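You operate a simulated robot arm through the tools that you are given. There is no shell and no other tool.

The job below is to be done with a simulated robot arm. You get a single attempt, and the scene is never put back.

TASK
Move the orange rail stop to about the 10 mark and lock it.
Fine: free and tighten its nut with the blue bench spanner, put the spanner back, leave the teal rail stop alone.

Only the result counts: the job must be done as asked and must still hold three seconds after the hand-in. Knocking over, shifting, dropping, spilling or breaking anything else fails it.

THE ROBOT
A 7-joint arm with a two-finger parallel gripper, fixed in place. Base frame: the origin is on the floor under the middle of its stand, x ahead of it, y to its left, z up; the work surface is at about z = 850. Readings come in mm, degrees, newtons and seconds.
With the tool pointing down near the work surface it reaches from about 240 to 680 mm from the base axis. Its first joint turns from -66.0 to 66.0 degrees. Payload 2.4 kg.
The TCP is the grasp point between the finger pads, 30 mm short of the fingertips. In the tool frame z runs along the fingers and y along their closing line. Largest opening 94 mm; finger width 28, thickness 10; the body of the gripper, 50 by 96 mm, starts 55 mm behind the TCP.
Orientation is that of the tool frame in the base frame, as [roll, pitch, yaw] about the fixed x, y, z axes, in that order (R = Rz(yaw) Ry(pitch) Rx(roll)). With the fingers straight down and closing along the base's y, the tool's x points along the base's -x, its y along +y and its z along -z.

THE INTERFACE
- The arm moves only by the tool arm_command. Its argument "plan" is a list of rows, each an object of numbers (a shift or turn left out is 0, a gripper value left out holds the last): "tx", "ty", "tz": the shift along the tool's x, y, z in mm; "rx", "ry", "rz": the turn, a rotation vector about the tool's x, y, z in degrees. In form: [{"tx": .., "ty": .., "tz": .., "rx": .., "ry": .., "rz": ..}, ...]. A call has 1 to 20 rows; each row shifts and turns the commanded pose from where the row before left it, along the tool's axes as they then stand. "gripper" is the opening, from 0 (shut) to 1 (fully open), set as the call begins (left out, the last holds). A row lasts 0.2 s, in which the tool goes at most 50 mm and 8.6 degrees; a call with a longer step from one row to the next is refused whole, and so is a gripper value outside its range. Where a pose cannot be reached the arm comes as near as it can. A force on the tool above 40 N (or 10 N above the force at the start of the call, whichever is more), or a blocked arm, ends the call early, and 0.2 s more pass. Each finger travels about 153 mm/s and halts on what it meets, pressing with about 33 N; the grip force reading is that of the motor and also rises with nothing between the fingers. The clock runs only during rows and for 0.2 s after the last one: add rows that do not move to give the fingers time. The reply holds the time, the measured pose of the TCP, the force on the tool along the base axes, the opening and the grip force, in the units named above and with some noise, with the torque about the TCP (base axes, N m) and any sound that the robot's microphone picked up.
- Cameras (640 x 400 px; columns grow to the right, rows downward): "scene" is fixed at [32.9, 461.8, 1458.8]; the picture's right is [-0.83, -0.56, 0.00], its down [-0.23, 0.35, -0.91] and it looks along [0.51, -0.75, -0.42] (base axes); focal length 311 px, centre (320, 200). "wrist" rides on the gripper at [76, 14, -103] in the tool frame; the picture's right is [-0.18, 0.98, 0.00], its down [-0.75, -0.14, -0.64] and it looks along [-0.63, -0.12, 0.77] (tool axes); focal length 243 px, centre (320, 200). There is no depth. A picture from a camera that has moved, and an enlarged one, comes with that camera's place and axes in the base frame and with its lens.
- get_image(camera): a new picture of that camera. No time passes.
- enlarge(camera, box): a new picture of the part [left, top, right, bottom] of that camera's present view, enlarged. No time passes.
- job_done(): hands the job in; it is judged then, once.

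Places have to be worked out from the pictures, the camera data and where the tool is seen. Open the gripper and draw the arm clear of the work before you hand the job in, unless the task says otherwise.

The tools are called as a command line: name --argument value ..., lists and objects as JSON in quotes. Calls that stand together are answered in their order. arm_command: Moves the arm, as the interface text tells. Its arguments: {"type":"object","properties":{"plan":{"type":"array"},"gripper":{"type":"number"}},"required":["plan"]} The other tools are called the same way: get_image (camera) takes a picture; enlarge (camera, box) takes an enlarged picture of a part of a camera's view; job_done () hands the job in.

At the start:

```text
t: 0.0
position: [326.8, -0.2, 1309.3]
tool_rot: [-179.9, 0.0, -180.0]
wrist_force: [-0.5, -0.7, -0.1]
wrist_torque: [0.01, 0.01, 0.02]
grip_width: 94.1
grasp_force: 0.1
```

scene: 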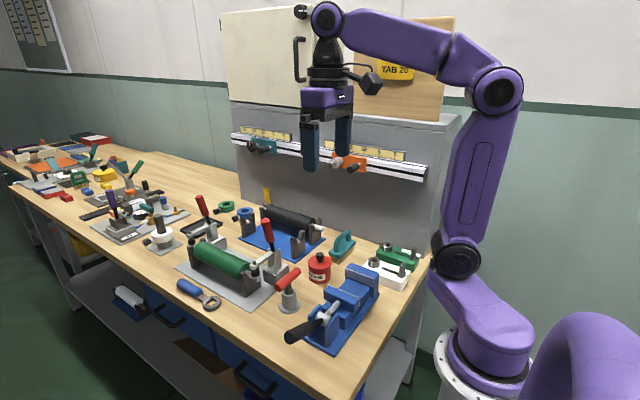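
wrist: 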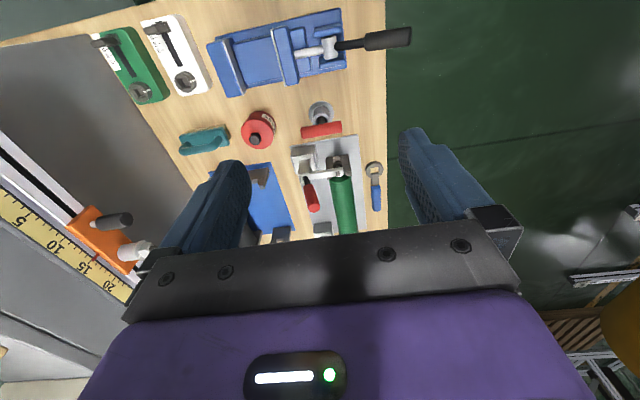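

The overview shows a rail on the wall panel with an orange and a teal stop, and a blue spanner lying on the bench front. I'll look closer at the rail and spanner.

enlarge --camera "scene" --box '[220, 110, 440, 200]'

enlarge --camera "scene" --box '[160, 230, 320, 330]'

enlarge --camera "wrist" --box '[0, 120, 180, 310]'

enlarge --camera "wrist" --box '[280, 80, 420, 240]'

```text
2.91 times, centred on (330, 155) of scene
camera zoom: at [32.9, 461.8, 1458.8], right [-0.83, -0.56, 0.0], down [-0.23, 0.35, -0.91], along [0.51, -0.75, -0.42], focal length 904 px, centre (291, 331)
```

zoom: 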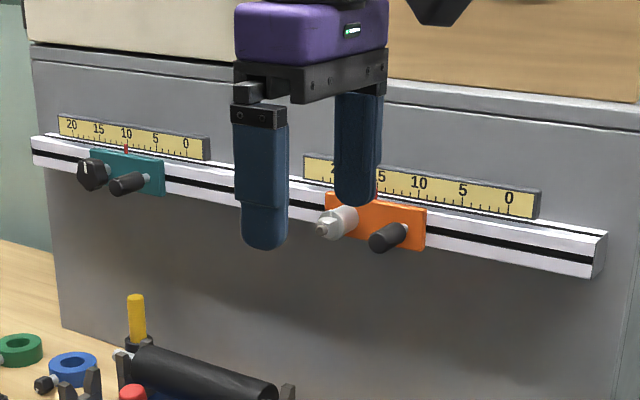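

```text
4.00 times, centred on (240, 280) of scene
camera zoom: at [32.9, 461.8, 1458.8], right [-0.83, -0.56, 0.0], down [-0.23, 0.35, -0.91], along [0.51, -0.75, -0.42], focal length 1243 px, centre (640, -120)
```

zoom: 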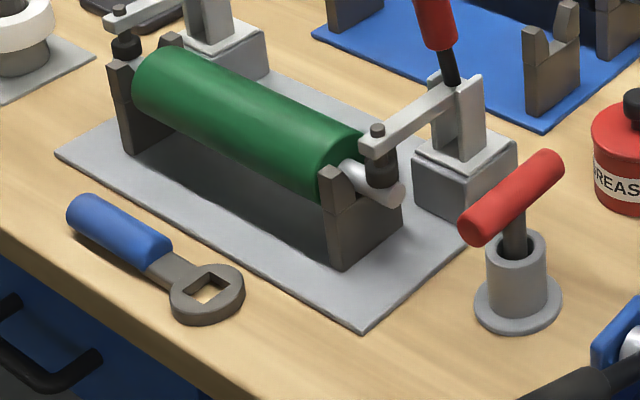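

```text
2.11 times, centred on (90, 215) of wrist
camera zoom: at [249.7, 15.8, 1414.0], right [0.18, 0.98, 0.0], down [0.75, -0.14, 0.64], along [0.63, -0.12, -0.77], focal length 511 px, centre (804, 168)
```

zoom: 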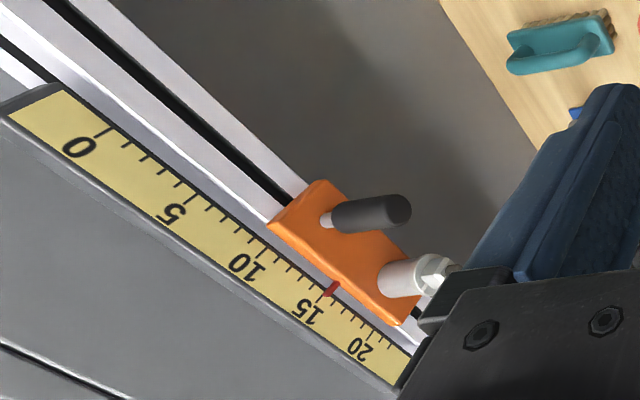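

```text
2.50 times, centred on (350, 160) of wrist
camera zoom: at [249.7, 15.8, 1414.0], right [0.18, 0.98, 0.0], down [0.75, -0.14, 0.64], along [0.63, -0.12, -0.77], focal length 606 px, centre (245, 300)
```

zoom: 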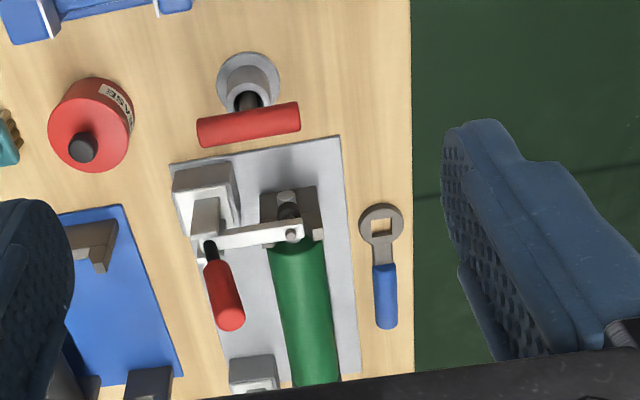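

The orange stop's red pointer sits near 15, and I estimate the stop at about (470, -350, 1164) with the spanner lying along x at y≈94, head toward the base. I'll turn the tool toward the panel so the wrist camera can look at the stop and its nut close up.

arm_command --plan '[{"tx": -18, "ty": -30, "tz": 25}, {"tx": -18, "ty": -30, "tz": 25}, {"tx": -18, "ty": -30, "tz": 25}, {"tx": -18, "ty": -30, "tz": 25}, {"rx": 7.5}, {"rx": 7.5}, {"rx": 7.5}, {"rx": 7.5}, {"rx": 7.5}, {"rx": 7.5}, {"rx": 7.5}, {"rx": 7.5}, {"rx": 7.5}, {"rx": 7.5}, {"rx": 7.5}, {"rx": 7.5}]'

get_image --camera "wrist"

get_image --camera "scene"

```text
t: 3.4
position: [397.2, -120.4, 1209.8]
tool_rot: [-89.9, 0.1, -180.0]
wrist_force: [-0.4, 0.8, 0.4]
wrist_torque: [0.0, -0.02, -0.02]
grip_width: 93.9
grasp_force: 0.1
```

```text
taken
camera wrist: at [321.6, -16.1, 1197.2], right [0.18, 0.0, -0.98], down [0.75, 0.64, 0.14], along [0.63, -0.77, 0.12], focal length 243 px, centre (320, 200)
```

wrist: 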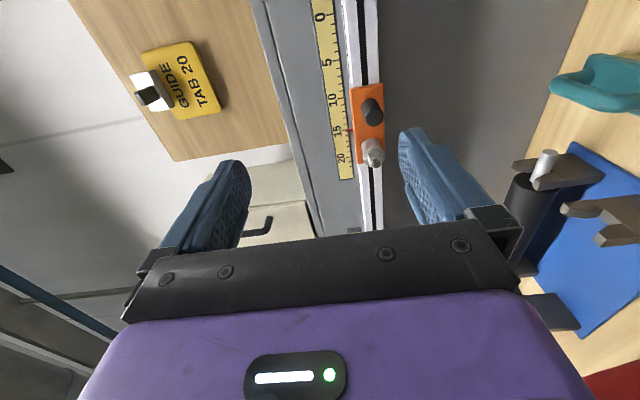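

```text
taken
```

scene: 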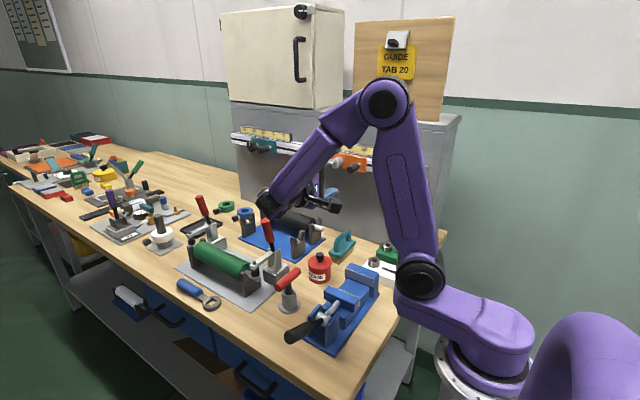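

Pose was reached well. I'll zoom in on the rail from both cameras.

enlarge --camera "wrist" --box '[290, 0, 430, 190]'

enlarge --camera "wrist" --box '[325, 75, 405, 185]'

enlarge --camera "scene" --box '[320, 140, 380, 180]'

enlarge --camera "scene" --box '[225, 115, 305, 165]'

```text
2.11 times, centred on (360, 95) of wrist
camera zoom: at [321.6, -16.1, 1197.2], right [0.18, 0.0, -0.98], down [0.75, 0.64, 0.14], along [0.63, -0.77, 0.12], focal length 511 px, centre (236, 421)
```

zoom: 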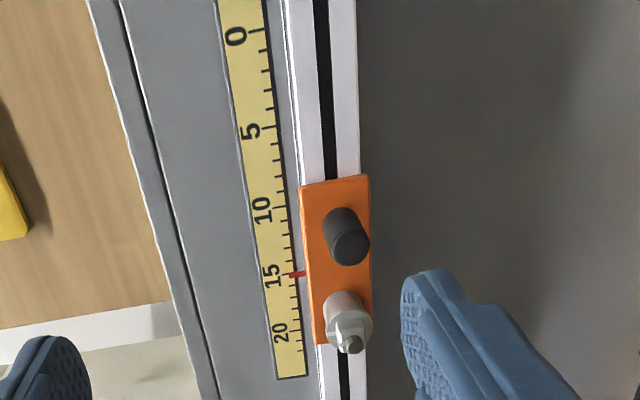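

```text
3.64 times, centred on (365, 130) of wrist
camera zoom: at [321.6, -16.1, 1197.2], right [0.18, 0.0, -0.98], down [0.75, 0.64, 0.14], along [0.63, -0.77, 0.12], focal length 882 px, centre (156, 454)
```

zoom: 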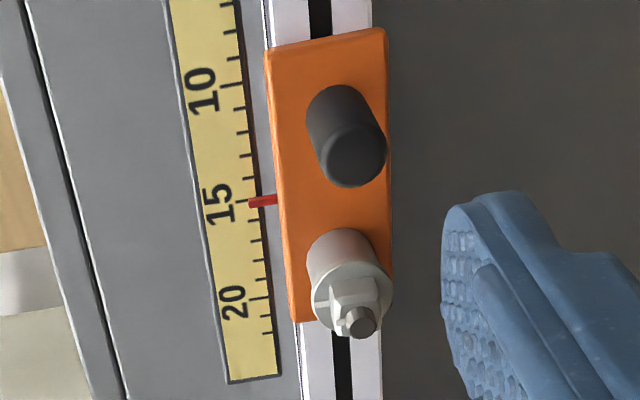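

```text
10.00 times, centred on (350, 160) of scene
camera zoom: at [32.9, 461.8, 1458.8], right [-0.83, -0.56, 0.0], down [-0.23, 0.35, -0.91], along [0.51, -0.75, -0.42], focal length 3107 px, centre (20, 600)
```

zoom: 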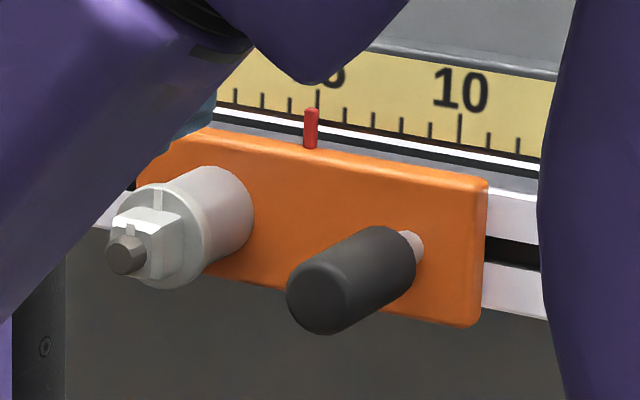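

```text
8.00 times, centred on (265, 140) of scene
camera zoom: at [32.9, 461.8, 1458.8], right [-0.83, -0.56, 0.0], down [-0.23, 0.35, -0.91], along [0.51, -0.75, -0.42], focal length 2486 px, centre (760, 680)
```

zoom: 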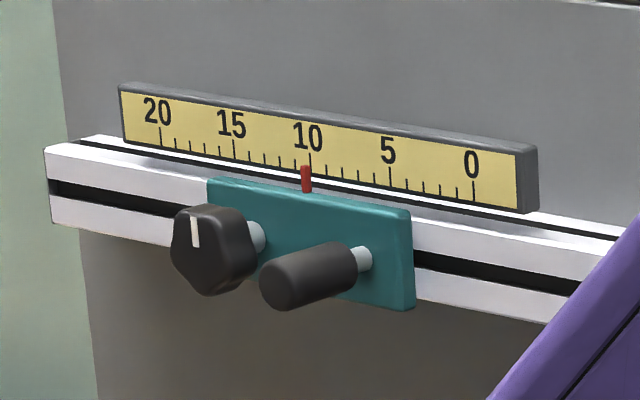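

Triangulating both views puts the pointer near (495, -391, 1186), the nut axis near x≈524, z≈1148 with the tip at y≈-330, and 10 mm of travel per mark. I'll zoom further on the nut, pointer and spanner head.

enlarge --camera "scene" --box '[327, 155, 351, 170]'

enlarge --camera "wrist" --box '[350, 130, 390, 170]'

enlarge --camera "wrist" --box '[332, 110, 364, 150]'

enlarge --camera "scene" --box '[172, 274, 226, 316]'

```text
16.00 times, centred on (339, 162) of scene
camera zoom: at [32.9, 461.8, 1458.8], right [-0.83, -0.56, 0.0], down [-0.23, 0.35, -0.91], along [0.51, -0.75, -0.42], focal length 4972 px, centre (16, 800)
```

zoom: 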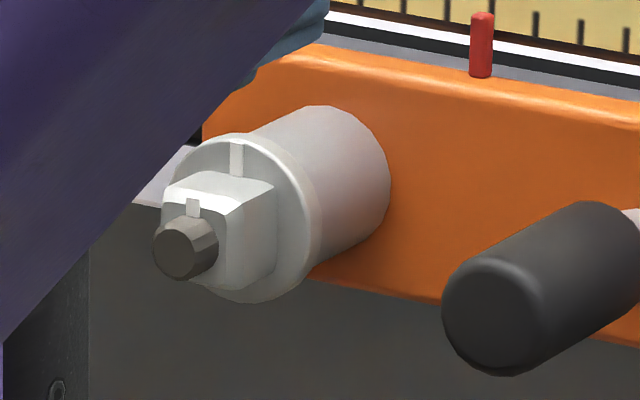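

```text
10.00 times, centred on (370, 150) of wrist
camera zoom: at [321.6, -16.1, 1197.2], right [0.18, 0.0, -0.98], down [0.75, 0.64, 0.14], along [0.63, -0.77, 0.12], focal length 2426 px, centre (-180, 700)
```

zoom: 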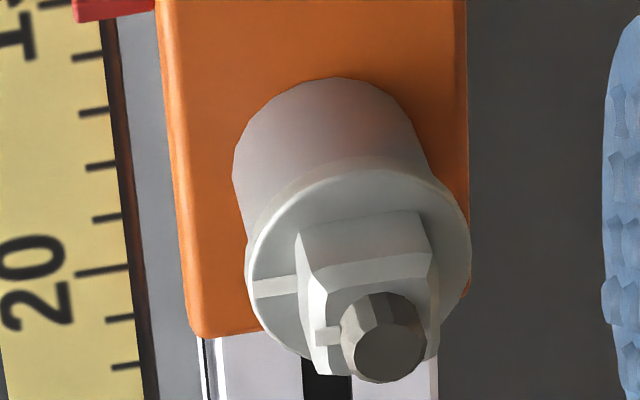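

```text
10.00 times, centred on (348, 130) of wrist
camera zoom: at [321.6, -16.1, 1197.2], right [0.18, 0.0, -0.98], down [0.75, 0.64, 0.14], along [0.63, -0.77, 0.12], focal length 2426 px, centre (40, 900)
```

zoom: 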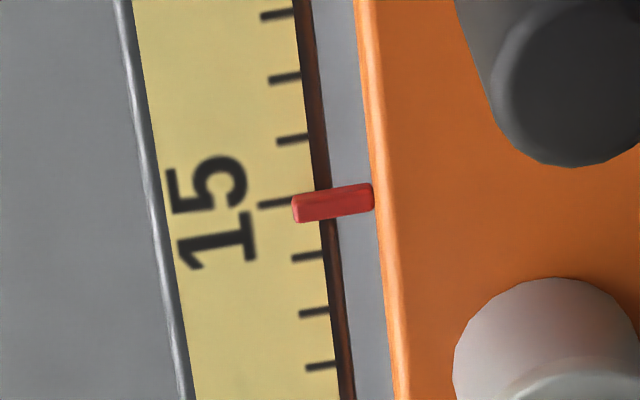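

```text
9.52 times, centred on (199, 295) of scene
camera zoom: at [32.9, 461.8, 1458.8], right [-0.83, -0.56, 0.0], down [-0.23, 0.35, -0.91], along [0.51, -0.75, -0.42], focal length 2959 px, centre (1472, -705)
```

zoom: 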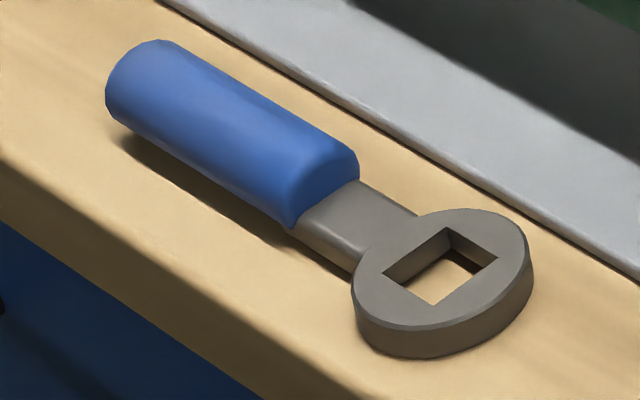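

The nut is square, aligned with the vertical (witness marks at top), about 20 mm across, matching the spanner's square hole; the pointer is near 15.2. I'll turn the tool back down and move over the spanner for a close look.

arm_command --plan '[{"rx": -7.5}, {"rx": -7.5}, {"rx": -7.5}, {"rx": -7.5}, {"rx": -7.5}, {"rx": -7.5}, {"rx": -7.5}, {"rx": -7.5}, {"rx": -7.5}, {"rx": -7.5}, {"rx": -7.5}, {"rx": -7.5}, {"tx": -24, "ty": 26.5, "tz": 11}, {"tx": -24, "ty": 26.5, "tz": 11}, {"tx": -24, "ty": 26.5, "tz": 11}, {"tx": -24, "ty": 26.5, "tz": 11}, {"tx": -24, "ty": 26.5, "tz": 11}, {"tx": -24, "ty": 26.5, "tz": 11}, {"tx": -24, "ty": 26.5, "tz": 11}, {"tx": -24, "ty": 26.5, "tz": 11}]'

get_image --camera "wrist"

get_image --camera "scene"

```text
t: 7.6
position: [591.0, 94.1, 1121.4]
tool_rot: [-180.0, 0.0, -180.0]
wrist_force: [-0.1, -0.3, -0.5]
wrist_torque: [-0.01, 0.03, 0.0]
grip_width: 93.9
grasp_force: 0.1
```

```text
taken
camera wrist: at [513.4, 108.8, 1225.8], right [0.18, 0.98, 0.0], down [0.75, -0.14, 0.64], along [0.63, -0.12, -0.77], focal length 243 px, centre (320, 200)
```

wrist: 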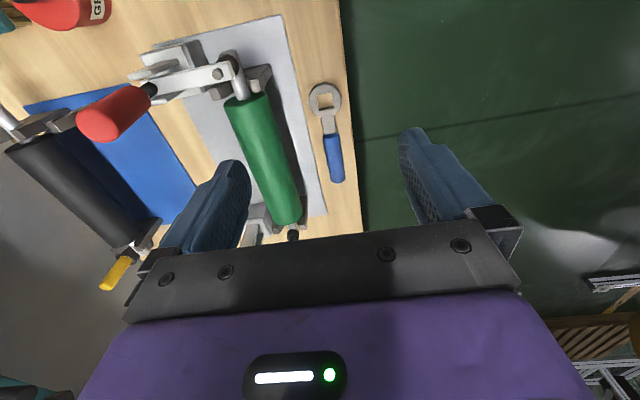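

```text
taken
```

scene: 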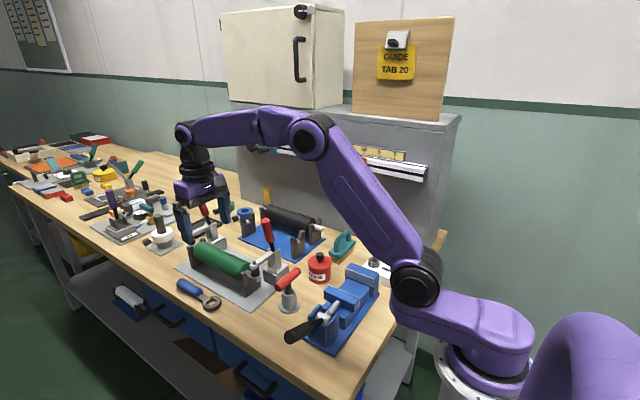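

The arm is over the bench beside the spanner. I'll zoom the wrist view on the spanner to measure it.

enlarge --camera "wrist" --box '[290, 75, 370, 195]'

enlarge --camera "scene" --box '[160, 220, 300, 320]'

```text
3.33 times, centred on (330, 135) of wrist
camera zoom: at [513.4, 108.8, 1225.8], right [0.18, 0.98, 0.0], down [0.75, -0.14, 0.64], along [0.63, -0.12, -0.77], focal length 809 px, centre (287, 417)
```

zoom: 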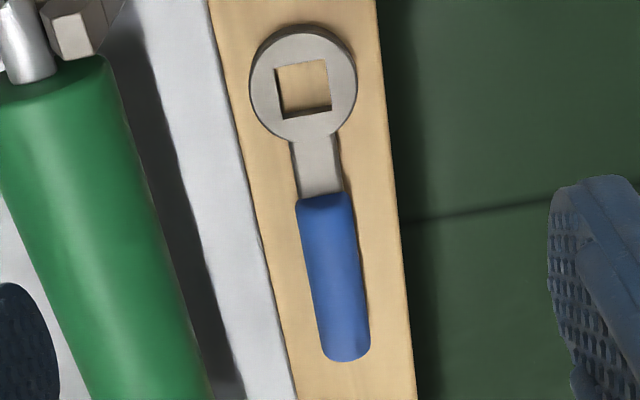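

```text
4.00 times, centred on (230, 270) of scene
camera zoom: at [32.9, 461.8, 1458.8], right [-0.83, -0.56, 0.0], down [-0.23, 0.35, -0.91], along [0.51, -0.75, -0.42], focal length 1243 px, centre (680, -80)
```

zoom: 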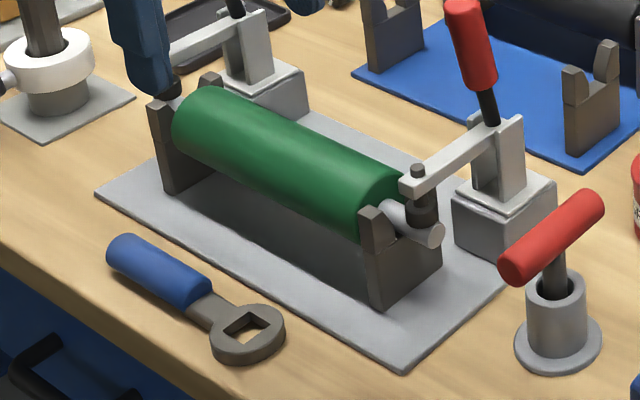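

The spanner measures: hole near (631, 94), handle from x≈683 to 774 at y≈94, about 28 mm wide, with the fixture plate edge at y≈61 and bench edge at y≈131. I'll narrow the fingers and come down to a hover above the handle, checking the reach.

arm_command --plan '[{"tx": -22, "tz": 30}, {"tx": -22, "tz": 30}, {"tx": -22, "tz": 30}, {"tx": -22, "tz": 30}, {"tx": -22, "tz": 30}, {}]' --gripper 0.46

get_image --camera "wrist"

enlarge --camera "scene" --box '[140, 160, 300, 320]'

```text
t: 9.0
position: [684.9, 95.5, 971.7]
tool_rot: [180.0, -0.1, -180.0]
wrist_force: [0.3, 0.1, -0.2]
wrist_torque: [-0.02, 0.05, 0.03]
grip_width: 43.1
grasp_force: 0.0
out of reach, approached as far as the arm can: row 5
```

```text
taken
camera wrist: at [609.8, 110.6, 1075.3], right [0.18, 0.98, 0.0], down [0.75, -0.14, 0.64], along [0.63, -0.12, -0.77], focal length 243 px, centre (320, 200)
```

wrist: 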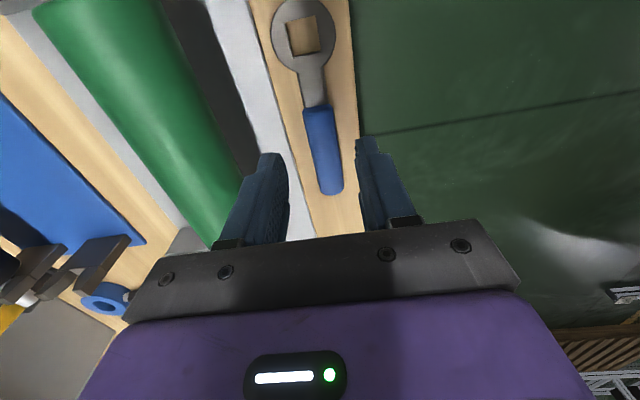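

```text
2.50 times, centred on (220, 240) of scene
camera zoom: at [32.9, 461.8, 1458.8], right [-0.83, -0.56, 0.0], down [-0.23, 0.35, -0.91], along [0.51, -0.75, -0.42], focal length 777 px, centre (570, 100)
```

zoom: 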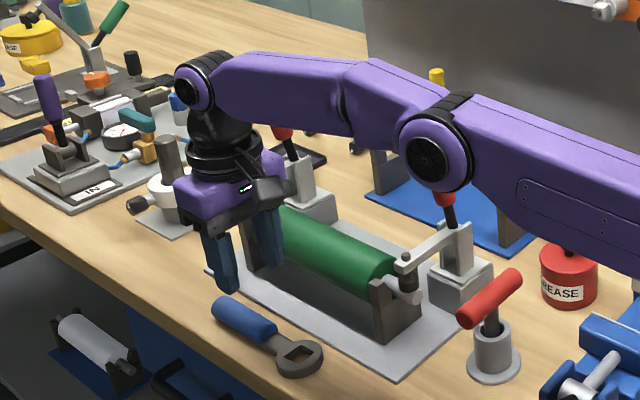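

The fingers straddle the handle line well in y, and straight-down reach ends near x≈685. I'll tilt the fingers outward 20° to reach the handle and re-read the pose.

arm_command --plan '[{"ry": -6.667}, {"ry": -6.667}, {"ry": -6.666}, {}]'

get_image --camera "wrist"

```text
t: 10.0
position: [686.1, 95.0, 971.4]
tool_rot: [179.9, 20.2, -180.0]
wrist_force: [0.0, 0.7, -0.4]
wrist_torque: [0.02, 0.0, -0.01]
grip_width: 43.0
grasp_force: 0.0
```

```text
taken
camera wrist: at [579.2, 110.5, 1043.5], right [0.17, 0.98, 0.06], down [0.49, -0.14, 0.86], along [0.86, -0.12, -0.5], focal length 243 px, centre (320, 200)
```

wrist: 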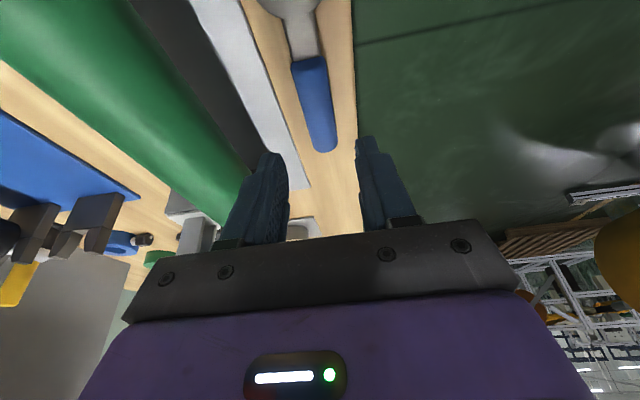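

The tilt worked and the commanded pose was clamped to where the arm really is; the handle lies about 2 mm to the -y side of the finger centre. I'll lower to just above the handle top with that correction.

arm_command --plan '[{"ty": -1, "tz": 19}, {"ty": -1, "tz": 19}, {"tz": 19}, {}]'

get_image --camera "wrist"

enlarge --camera "scene" --box '[160, 240, 240, 320]'

```text
t: 11.0
position: [705.3, 91.6, 917.3]
tool_rot: [180.0, 20.0, -180.0]
wrist_force: [-0.2, 0.0, 0.3]
wrist_torque: [0.0, 0.0, -0.02]
grip_width: 43.3
grasp_force: 0.0
```

```text
taken
camera wrist: at [599.2, 108.2, 989.9], right [0.17, 0.98, 0.06], down [0.49, -0.14, 0.86], along [0.86, -0.12, -0.5], focal length 243 px, centre (320, 200)
```

wrist: 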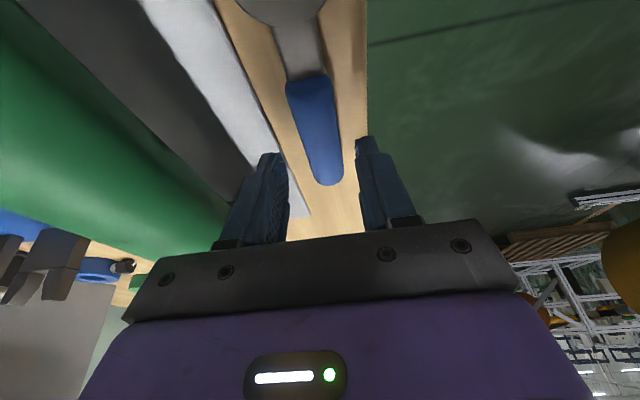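

```text
5.00 times, centred on (200, 280) of scene
camera zoom: at [32.9, 461.8, 1458.8], right [-0.83, -0.56, 0.0], down [-0.23, 0.35, -0.91], along [0.51, -0.75, -0.42], focal length 1554 px, centre (920, -200)
```

zoom: 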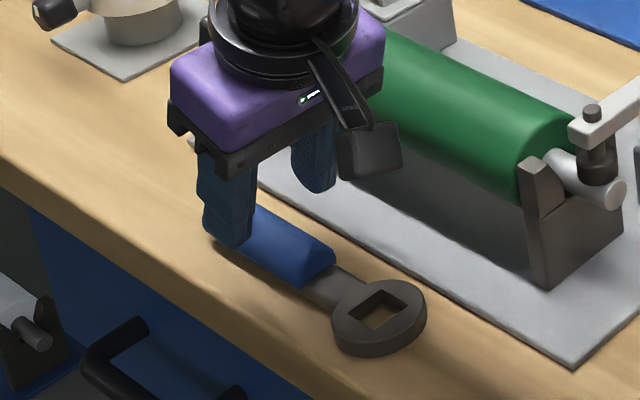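

The handle sits centred between the fingers within about a millimetre. I'll lower to grip height (about 3 mm above the bench) and check before closing.

arm_command --plan '[{"tx": 3.6, "tz": 10}, {"tx": 3.6, "tz": 10}, {"tx": 3.4, "tz": 9.2}, {}]'

get_image --camera "wrist"

enlarge --camera "scene" --box '[165, 260, 235, 320]'

```text
t: 12.0
position: [706.6, 93.8, 887.1]
tool_rot: [-180.0, 20.0, 180.0]
wrist_force: [-0.4, -0.2, 0.3]
wrist_torque: [-0.02, 0.0, -0.03]
grip_width: 43.2
grasp_force: 0.1
```

```text
taken
camera wrist: at [599.5, 108.7, 959.0], right [0.17, 0.98, 0.06], down [0.49, -0.14, 0.86], along [0.86, -0.12, -0.5], focal length 243 px, centre (320, 200)
```

wrist: 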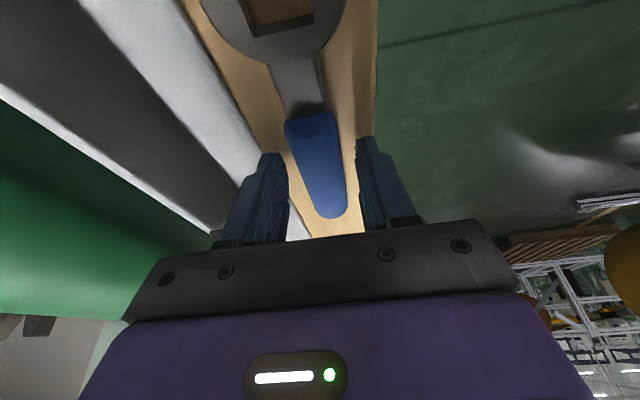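

```text
6.67 times, centred on (200, 290) of scene
camera zoom: at [32.9, 461.8, 1458.8], right [-0.83, -0.56, 0.0], down [-0.23, 0.35, -0.91], along [0.51, -0.75, -0.42], focal length 2072 px, centre (1120, -400)
```

zoom: 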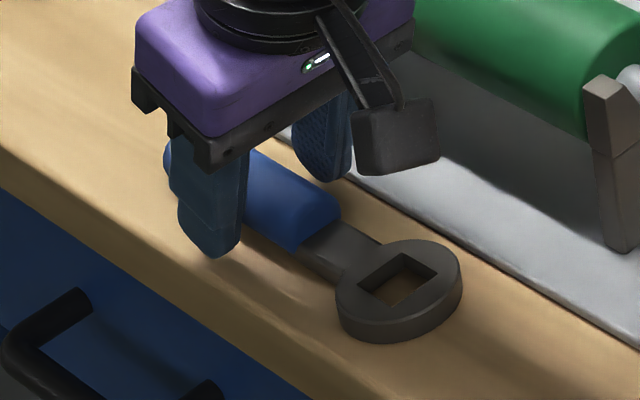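

The fingers straddle the middle of the blue handle with clearance both sides. I'll close on it.

arm_command --plan '[{}, {}, {}, {}]' --gripper 0.0

get_image --camera "wrist"

enlarge --camera "scene" --box '[165, 260, 235, 320]'

```text
t: 13.0
position: [706.7, 93.6, 887.7]
tool_rot: [-180.0, 20.0, 180.0]
wrist_force: [0.3, -1.4, 0.4]
wrist_torque: [-0.01, -0.04, -0.01]
grip_width: 25.9
grasp_force: 32.4
```

```text
taken
camera wrist: at [599.4, 108.6, 959.1], right [0.17, 0.98, 0.06], down [0.49, -0.14, 0.86], along [0.86, -0.12, -0.5], focal length 243 px, centre (320, 200)
```

wrist: 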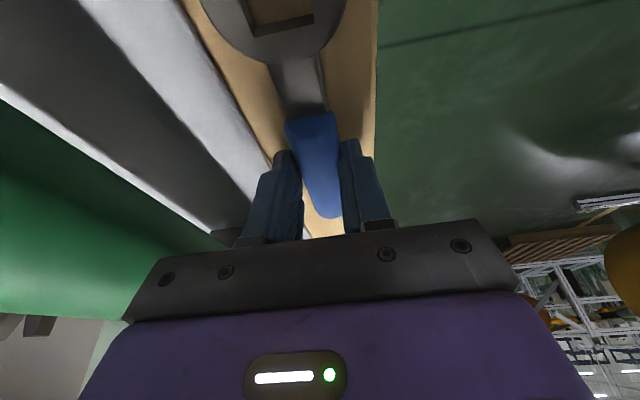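

```text
6.67 times, centred on (200, 290) of scene
camera zoom: at [32.9, 461.8, 1458.8], right [-0.83, -0.56, 0.0], down [-0.23, 0.35, -0.91], along [0.51, -0.75, -0.42], focal length 2072 px, centre (1120, -400)
```

zoom: 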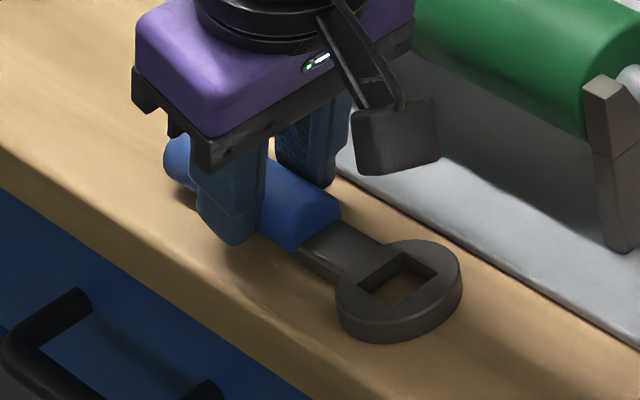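

The grip closed on the handle at 25.9 mm with full grip force and nothing else shifted. I'll lift it straight up a little and check it hangs level.

arm_command --plan '[{"tx": -3.42, "tz": -9.397}, {"tx": -6.84, "tz": -18.794}, {"tx": -6.84, "tz": -18.794}, {"tx": -6.84, "tz": -18.794}, {"tx": -10.26, "tz": -28.191}, {}]'

get_image --camera "wrist"

enlarge --camera "scene" --box '[150, 200, 270, 320]'

```text
t: 14.4
position: [706.3, 94.3, 986.9]
tool_rot: [180.0, 20.0, 180.0]
wrist_force: [0.8, -0.1, -1.7]
wrist_torque: [0.06, 0.0, -0.02]
grip_width: 26.2
grasp_force: 32.7
```

```text
taken
camera wrist: at [599.1, 108.8, 1059.9], right [0.17, 0.98, 0.06], down [0.49, -0.14, 0.86], along [0.85, -0.12, -0.51], focal length 243 px, centre (320, 200)
```

wrist: 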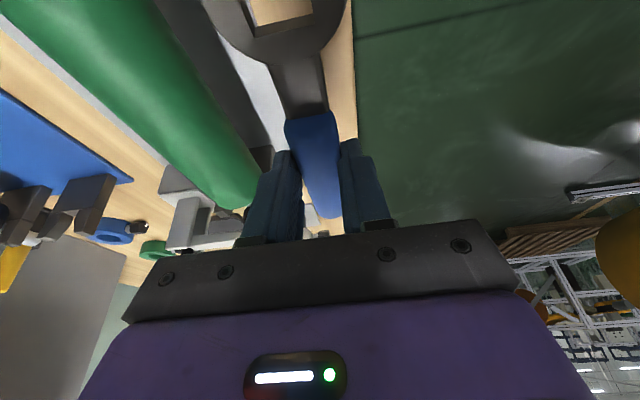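

```text
3.33 times, centred on (210, 260) of scene
camera zoom: at [33.0, 461.8, 1458.8], right [-0.83, -0.56, 0.0], down [-0.23, 0.35, -0.91], along [0.51, -0.75, -0.42], focal length 1036 px, centre (687, 0)
```

zoom: 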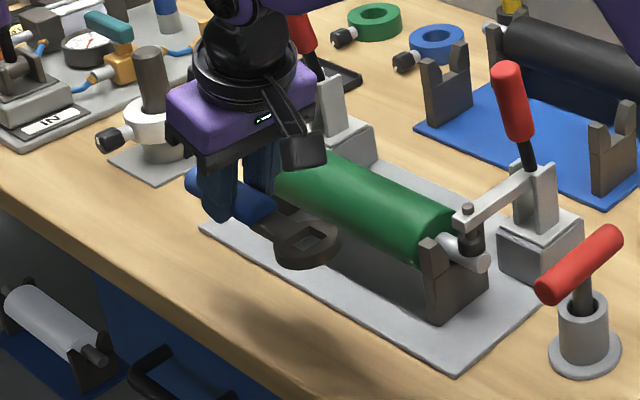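

The spanner is held firmly and stayed level. I'll zoom in on the head in the wrist view to pin down where the hole sits in the tool frame.

enlarge --camera "wrist" --box '[190, 0, 370, 110]'

enlarge --camera "scene" --box '[195, 250, 260, 290]'

```text
3.56 times, centred on (280, 55) of wrist
camera zoom: at [599.1, 108.8, 1059.9], right [0.17, 0.98, 0.06], down [0.49, -0.14, 0.86], along [0.85, -0.12, -0.51], focal length 863 px, centre (462, 716)
```

zoom: 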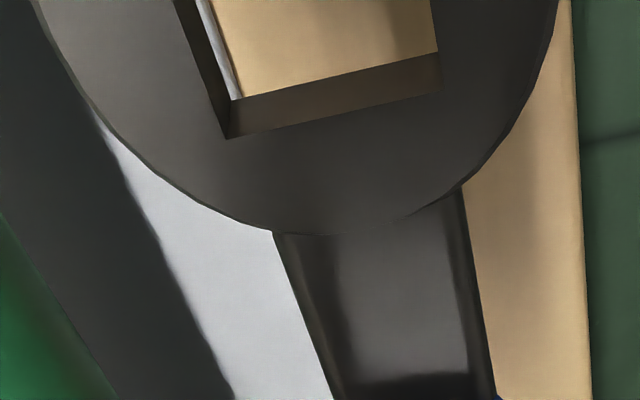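

```text
9.85 times, centred on (228, 270) of scene
camera zoom: at [33.0, 461.8, 1458.8], right [-0.83, -0.56, 0.0], down [-0.23, 0.35, -0.91], along [0.51, -0.75, -0.42], focal length 3060 px, centre (1231, -489)
```

zoom: 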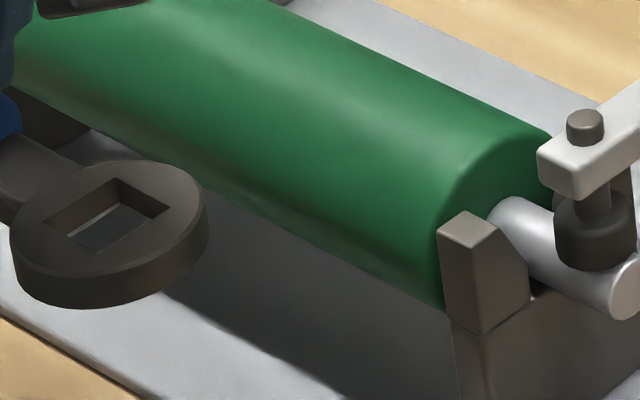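

The hole measures about 22 mm against a 20 mm nut, and the head's mid-plane was near z≈860 on the bench, which means my grip is shallow on the handle. I'll set the spanner back down on the same spot, open slightly and regrip about 3 mm deeper.

arm_command --plan '[{"tx": 10.26, "tz": 28.191}, {"tx": 10.26, "tz": 28.191}, {"tx": 6.84, "tz": 18.794}, {"tx": 3.42, "tz": 9.397}, {"tx": 1.71, "tz": 4.698}, {"tx": 1.71, "tz": 4.699}, {}]'

arm_command --plan '[{}, {}]' --gripper 0.38

arm_command --plan '[{"tx": 0.342, "tz": 0.94}, {"tx": 0.342, "tz": 0.94}, {"tx": 0.342, "tz": 0.94}, {}]'

enlarge --camera "scene" --box '[165, 260, 235, 320]'

get_image --camera "wrist"

```text
t: 16.0
position: [705.0, 94.1, 887.6]
tool_rot: [179.9, 20.0, 179.9]
wrist_force: [-0.4, 0.3, -1.4]
wrist_torque: [0.03, 0.02, -0.01]
grip_width: 25.9
grasp_force: 32.9
```

```text
t: 16.6
position: [704.8, 93.0, 887.3]
tool_rot: [-180.0, 20.1, -180.0]
wrist_force: [1.3, -0.3, 0.5]
wrist_torque: [-0.01, -0.01, 0.0]
grip_width: 35.5
grasp_force: 0.1
```

```text
t: 17.6
position: [705.9, 93.8, 883.1]
tool_rot: [-179.9, 19.9, -180.0]
wrist_force: [-0.1, 0.1, 0.0]
wrist_torque: [-0.02, 0.01, 0.0]
grip_width: 35.7
grasp_force: 0.1
```

```text
6.67 times, centred on (200, 290) of scene
camera zoom: at [32.9, 461.8, 1458.8], right [-0.83, -0.56, 0.0], down [-0.23, 0.35, -0.91], along [0.51, -0.75, -0.42], focal length 2072 px, centre (1120, -400)
```

zoom: 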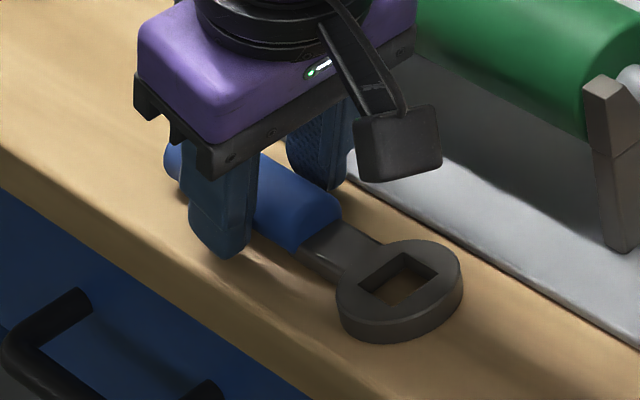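

```text
taken
camera wrist: at [599.1, 108.6, 956.0], right [0.17, 0.98, 0.06], down [0.49, -0.14, 0.86], along [0.86, -0.12, -0.5], focal length 243 px, centre (320, 200)
```

wrist: 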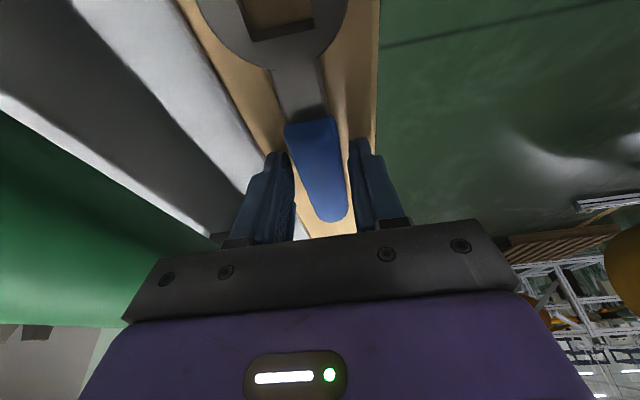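

The spanner is in its same place and the fingers now reach lower without bench contact. Closing and lifting again.

arm_command --plan '[{}, {}, {}]' --gripper 0.0

arm_command --plan '[{"tx": -3.42, "tz": -9.397}, {"tx": -6.84, "tz": -18.794}, {"tx": -6.84, "tz": -18.794}, {"tx": -6.84, "tz": -18.794}, {"tx": -10.26, "tz": -28.191}, {}]'

get_image --camera "wrist"

enlarge --camera "wrist" --box '[190, 0, 370, 110]'

```text
t: 18.4
position: [705.5, 94.5, 883.5]
tool_rot: [-180.0, 20.1, -179.9]
wrist_force: [1.1, -0.6, 0.7]
wrist_torque: [-0.01, 0.01, 0.01]
grip_width: 26.2
grasp_force: 32.6
```

```text
t: 19.8
position: [706.0, 93.3, 984.7]
tool_rot: [179.9, 20.1, -180.0]
wrist_force: [0.0, 0.6, -2.5]
wrist_torque: [-0.06, 0.0, 0.04]
grip_width: 26.0
grasp_force: 33.2
```

```text
taken
camera wrist: at [599.1, 108.1, 1056.8], right [0.17, 0.98, 0.06], down [0.49, -0.14, 0.86], along [0.85, -0.12, -0.51], focal length 243 px, centre (320, 200)
```

wrist: 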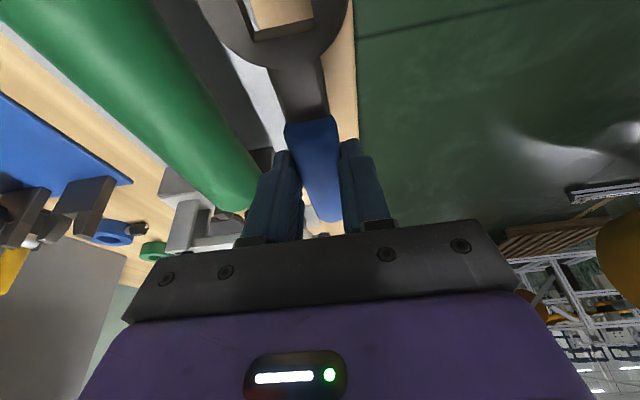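

```text
3.56 times, centred on (280, 55) of wrist
camera zoom: at [599.1, 108.1, 1056.8], right [0.17, 0.98, 0.06], down [0.49, -0.14, 0.86], along [0.85, -0.12, -0.51], focal length 863 px, centre (462, 716)
```

zoom: 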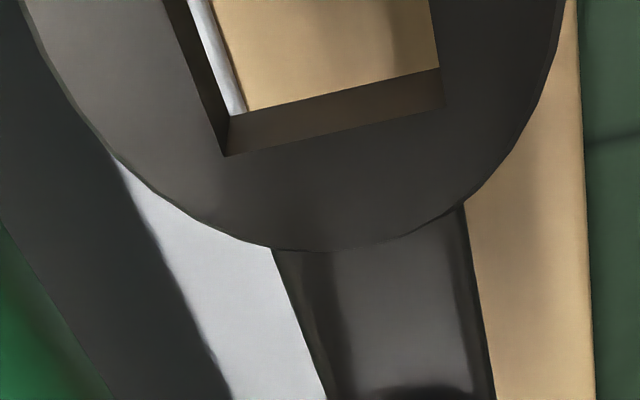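

The regrip is deeper and firm (26.0 mm, spanner level). I'll raise it, retract over the bench to about (450, 0, 1200), then turn the tool to face the panel with the handle pointing in +x.

arm_command --plan '[{"tx": -10.26, "tz": -28.191}, {"tx": -10.26, "tz": -28.191}, {"tx": -10.26, "tz": -28.191}, {"tx": 21.98, "ty": -10.44, "tz": -22.78}, {"tx": 21.98, "ty": -10.44, "tz": -22.78}, {"tx": 21.98, "ty": -10.44, "tz": -22.78}, {"tx": 21.98, "ty": -10.44, "tz": -22.78}, {"tx": 21.98, "ty": -10.44, "tz": -22.78}, {"tx": 21.98, "ty": -10.44, "tz": -22.78}, {"tx": 21.98, "ty": -10.44, "tz": -22.78}, {"tx": 21.98, "ty": -10.44, "tz": -22.78}, {"tx": 21.98, "ty": -10.44, "tz": -22.78}, {}]'

get_image --camera "scene"

```text
t: 22.6
position: [449.2, -0.4, 1199.5]
tool_rot: [-179.9, 20.0, 179.9]
wrist_force: [-0.2, -0.5, -1.7]
wrist_torque: [-0.01, -0.03, -0.01]
grip_width: 26.0
grasp_force: 33.2
```

```text
taken
```

scene: 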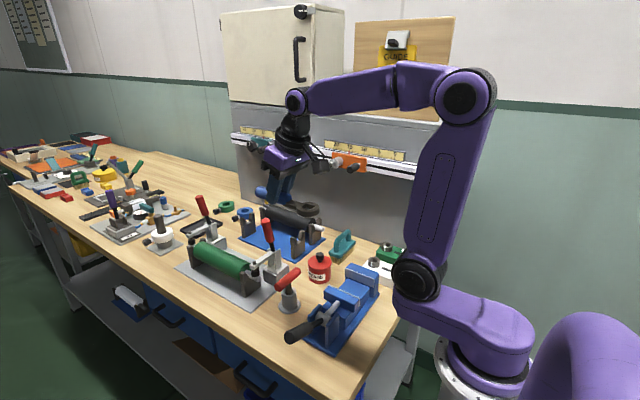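

The spanner travelled safely. I'll now rotate the tool 90° about base x so the spanner faces the panel.

arm_command --plan '[{"rx": 7.0477, "rz": -2.565}, {"rx": 7.0477, "rz": -2.565}, {"rx": 7.0477, "rz": -2.565}, {"rx": 7.0477, "rz": -2.565}, {"rx": 7.0477, "rz": -2.565}, {"rx": 7.0477, "rz": -2.565}, {"rx": 7.0477, "rz": -2.565}, {"rx": 7.0477, "rz": -2.565}, {"rx": 7.0477, "rz": -2.565}, {"rx": 7.0477, "rz": -2.565}, {"rx": 7.0477, "rz": -2.565}, {"rx": 7.0477, "rz": -2.565}, {}]'

get_image --camera "scene"

get_image --camera "wrist"

```text
t: 25.4
position: [449.3, -0.5, 1200.0]
tool_rot: [-89.9, 0.0, -160.0]
wrist_force: [-0.6, -0.5, -1.6]
wrist_torque: [0.05, -0.01, 0.02]
grip_width: 26.4
grasp_force: 33.4
```

```text
taken
```

scene: 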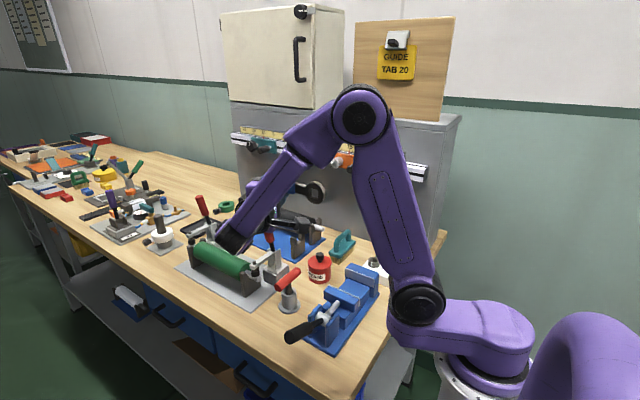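

```text
taken
camera wrist: at [342.9, 71.1, 1186.5], right [0.17, 0.06, -0.98], down [0.49, 0.86, 0.14], along [0.85, -0.5, 0.12], focal length 243 px, centre (320, 200)
```

wrist: 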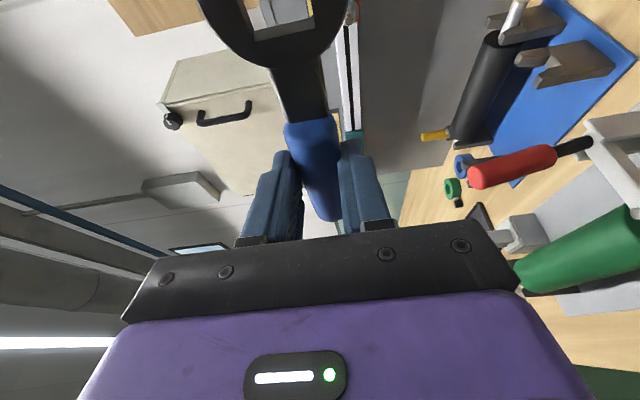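

The spanner now faces the panel. I'll move to two viewing stations in this same orientation so the wrist camera can see the nut beside the spanner and I can triangulate it in the tool frame.

arm_command --plan '[{"tx": 22.2, "ty": -15.25, "tz": 23.7}, {"tx": 22.2, "ty": -15.25, "tz": 23.7}, {"tx": 22.2, "ty": -15.25, "tz": 23.7}, {"tx": 22.2, "ty": -15.25, "tz": 23.7}, {}, {}]'

get_image --camera "wrist"

enlarge --camera "wrist" --box '[370, 60, 450, 140]'

enlarge --camera "wrist" --box '[190, 0, 370, 110]'

get_image --camera "scene"

```text
t: 26.8
position: [398.4, -119.5, 1260.2]
tool_rot: [-90.0, 0.0, -160.1]
wrist_force: [-0.4, -0.5, -1.5]
wrist_torque: [0.05, -0.01, 0.03]
grip_width: 25.7
grasp_force: 32.8
```

```text
taken
camera wrist: at [291.9, -48.6, 1247.4], right [0.17, 0.06, -0.98], down [0.49, 0.86, 0.14], along [0.85, -0.51, 0.12], focal length 243 px, centre (320, 200)
```

wrist: 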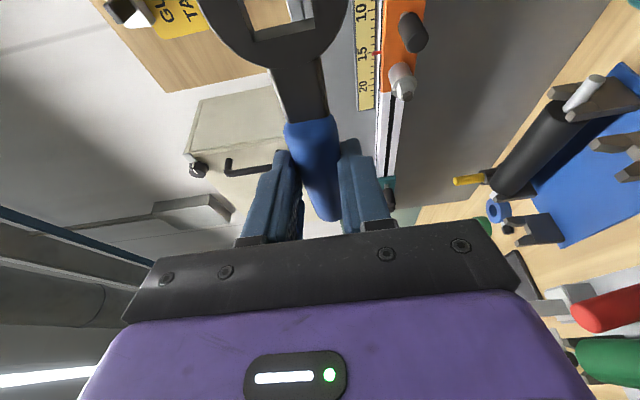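

```text
5.00 times, centred on (410, 100) of wrist
camera zoom: at [291.9, -48.6, 1247.4], right [0.17, 0.06, -0.98], down [0.49, 0.86, 0.14], along [0.85, -0.51, 0.12], focal length 1213 px, centre (-130, 700)
```

zoom: 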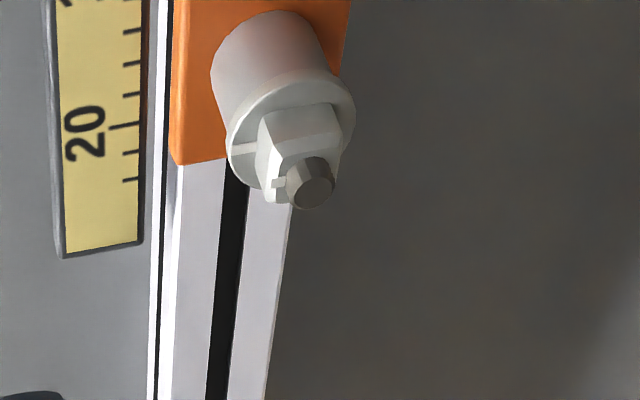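

```text
3.56 times, centred on (280, 55) of wrist
camera zoom: at [291.9, -48.6, 1247.4], right [0.17, 0.06, -0.98], down [0.49, 0.86, 0.14], along [0.85, -0.51, 0.12], focal length 863 px, centre (462, 716)
```

zoom: 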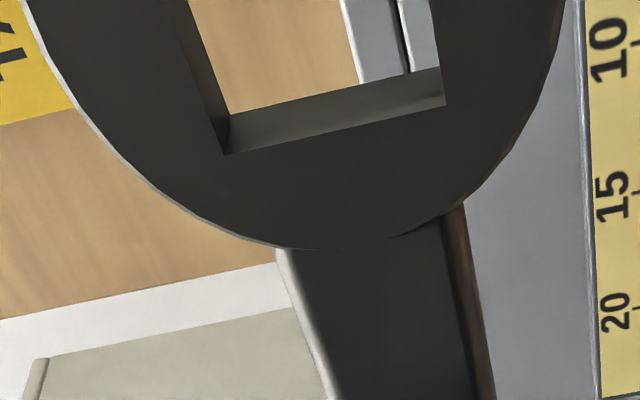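

```text
taken
```

scene: 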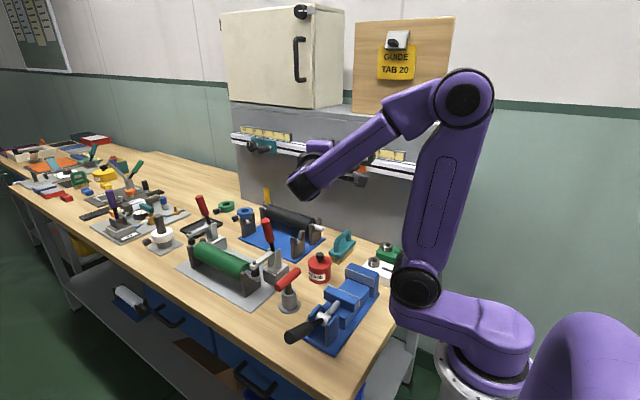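

From this station I see the nut clearly. I'll zoom tighter here, then step 60 mm closer for the second view.

enlarge --camera "wrist" --box '[386, 72, 414, 104]'

arm_command --plan '[{"tx": 10.26, "tz": 28.191}, {"tx": 10.26, "tz": 28.191}, {}, {}]'

get_image --camera "wrist"

enlarge --camera "wrist" --box '[396, 104, 432, 144]'

```text
12.50 times, centred on (400, 88) of wrist
camera zoom: at [291.9, -48.6, 1247.4], right [0.17, 0.06, -0.98], down [0.49, 0.86, 0.14], along [0.85, -0.51, 0.12], focal length 3033 px, centre (-680, 1600)
```

zoom: 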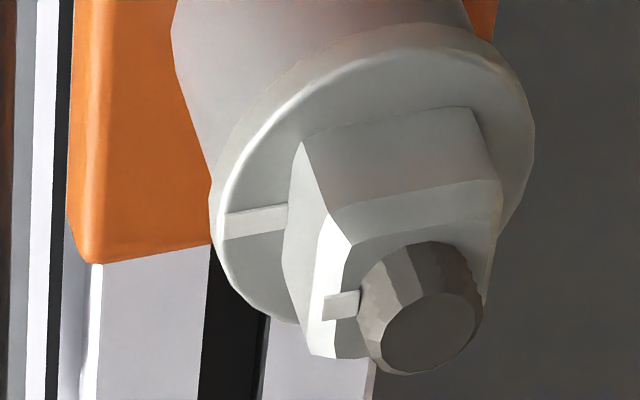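

```text
t: 27.8
position: [398.1, -178.2, 1258.4]
tool_rot: [-90.0, 0.0, -160.1]
wrist_force: [-0.1, -0.1, -2.2]
wrist_torque: [0.0, -0.02, -0.03]
grip_width: 26.0
grasp_force: 33.0
```

```text
taken
camera wrist: at [292.2, -108.2, 1246.7], right [0.17, 0.06, -0.98], down [0.49, 0.86, 0.14], along [0.85, -0.51, 0.12], focal length 243 px, centre (320, 200)
```

wrist: 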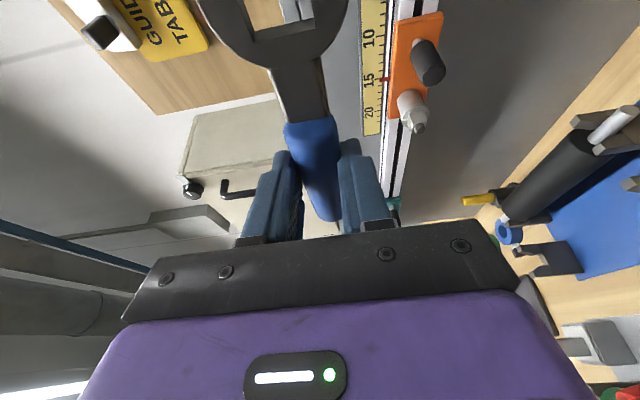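

```text
10.00 times, centred on (414, 124) of wrist
camera zoom: at [292.2, -108.2, 1246.7], right [0.17, 0.06, -0.98], down [0.49, 0.86, 0.14], along [0.85, -0.51, 0.12], focal length 2426 px, centre (-620, 960)
```

zoom: 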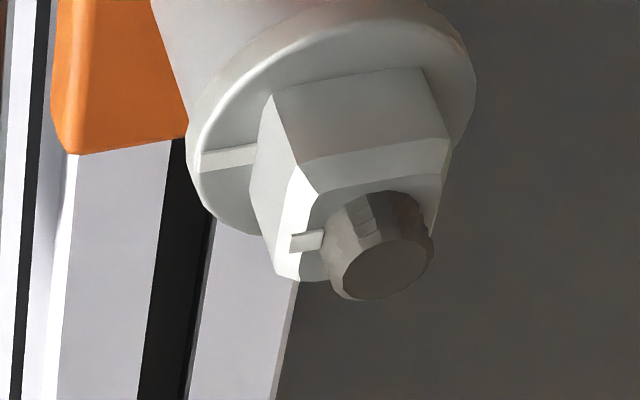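

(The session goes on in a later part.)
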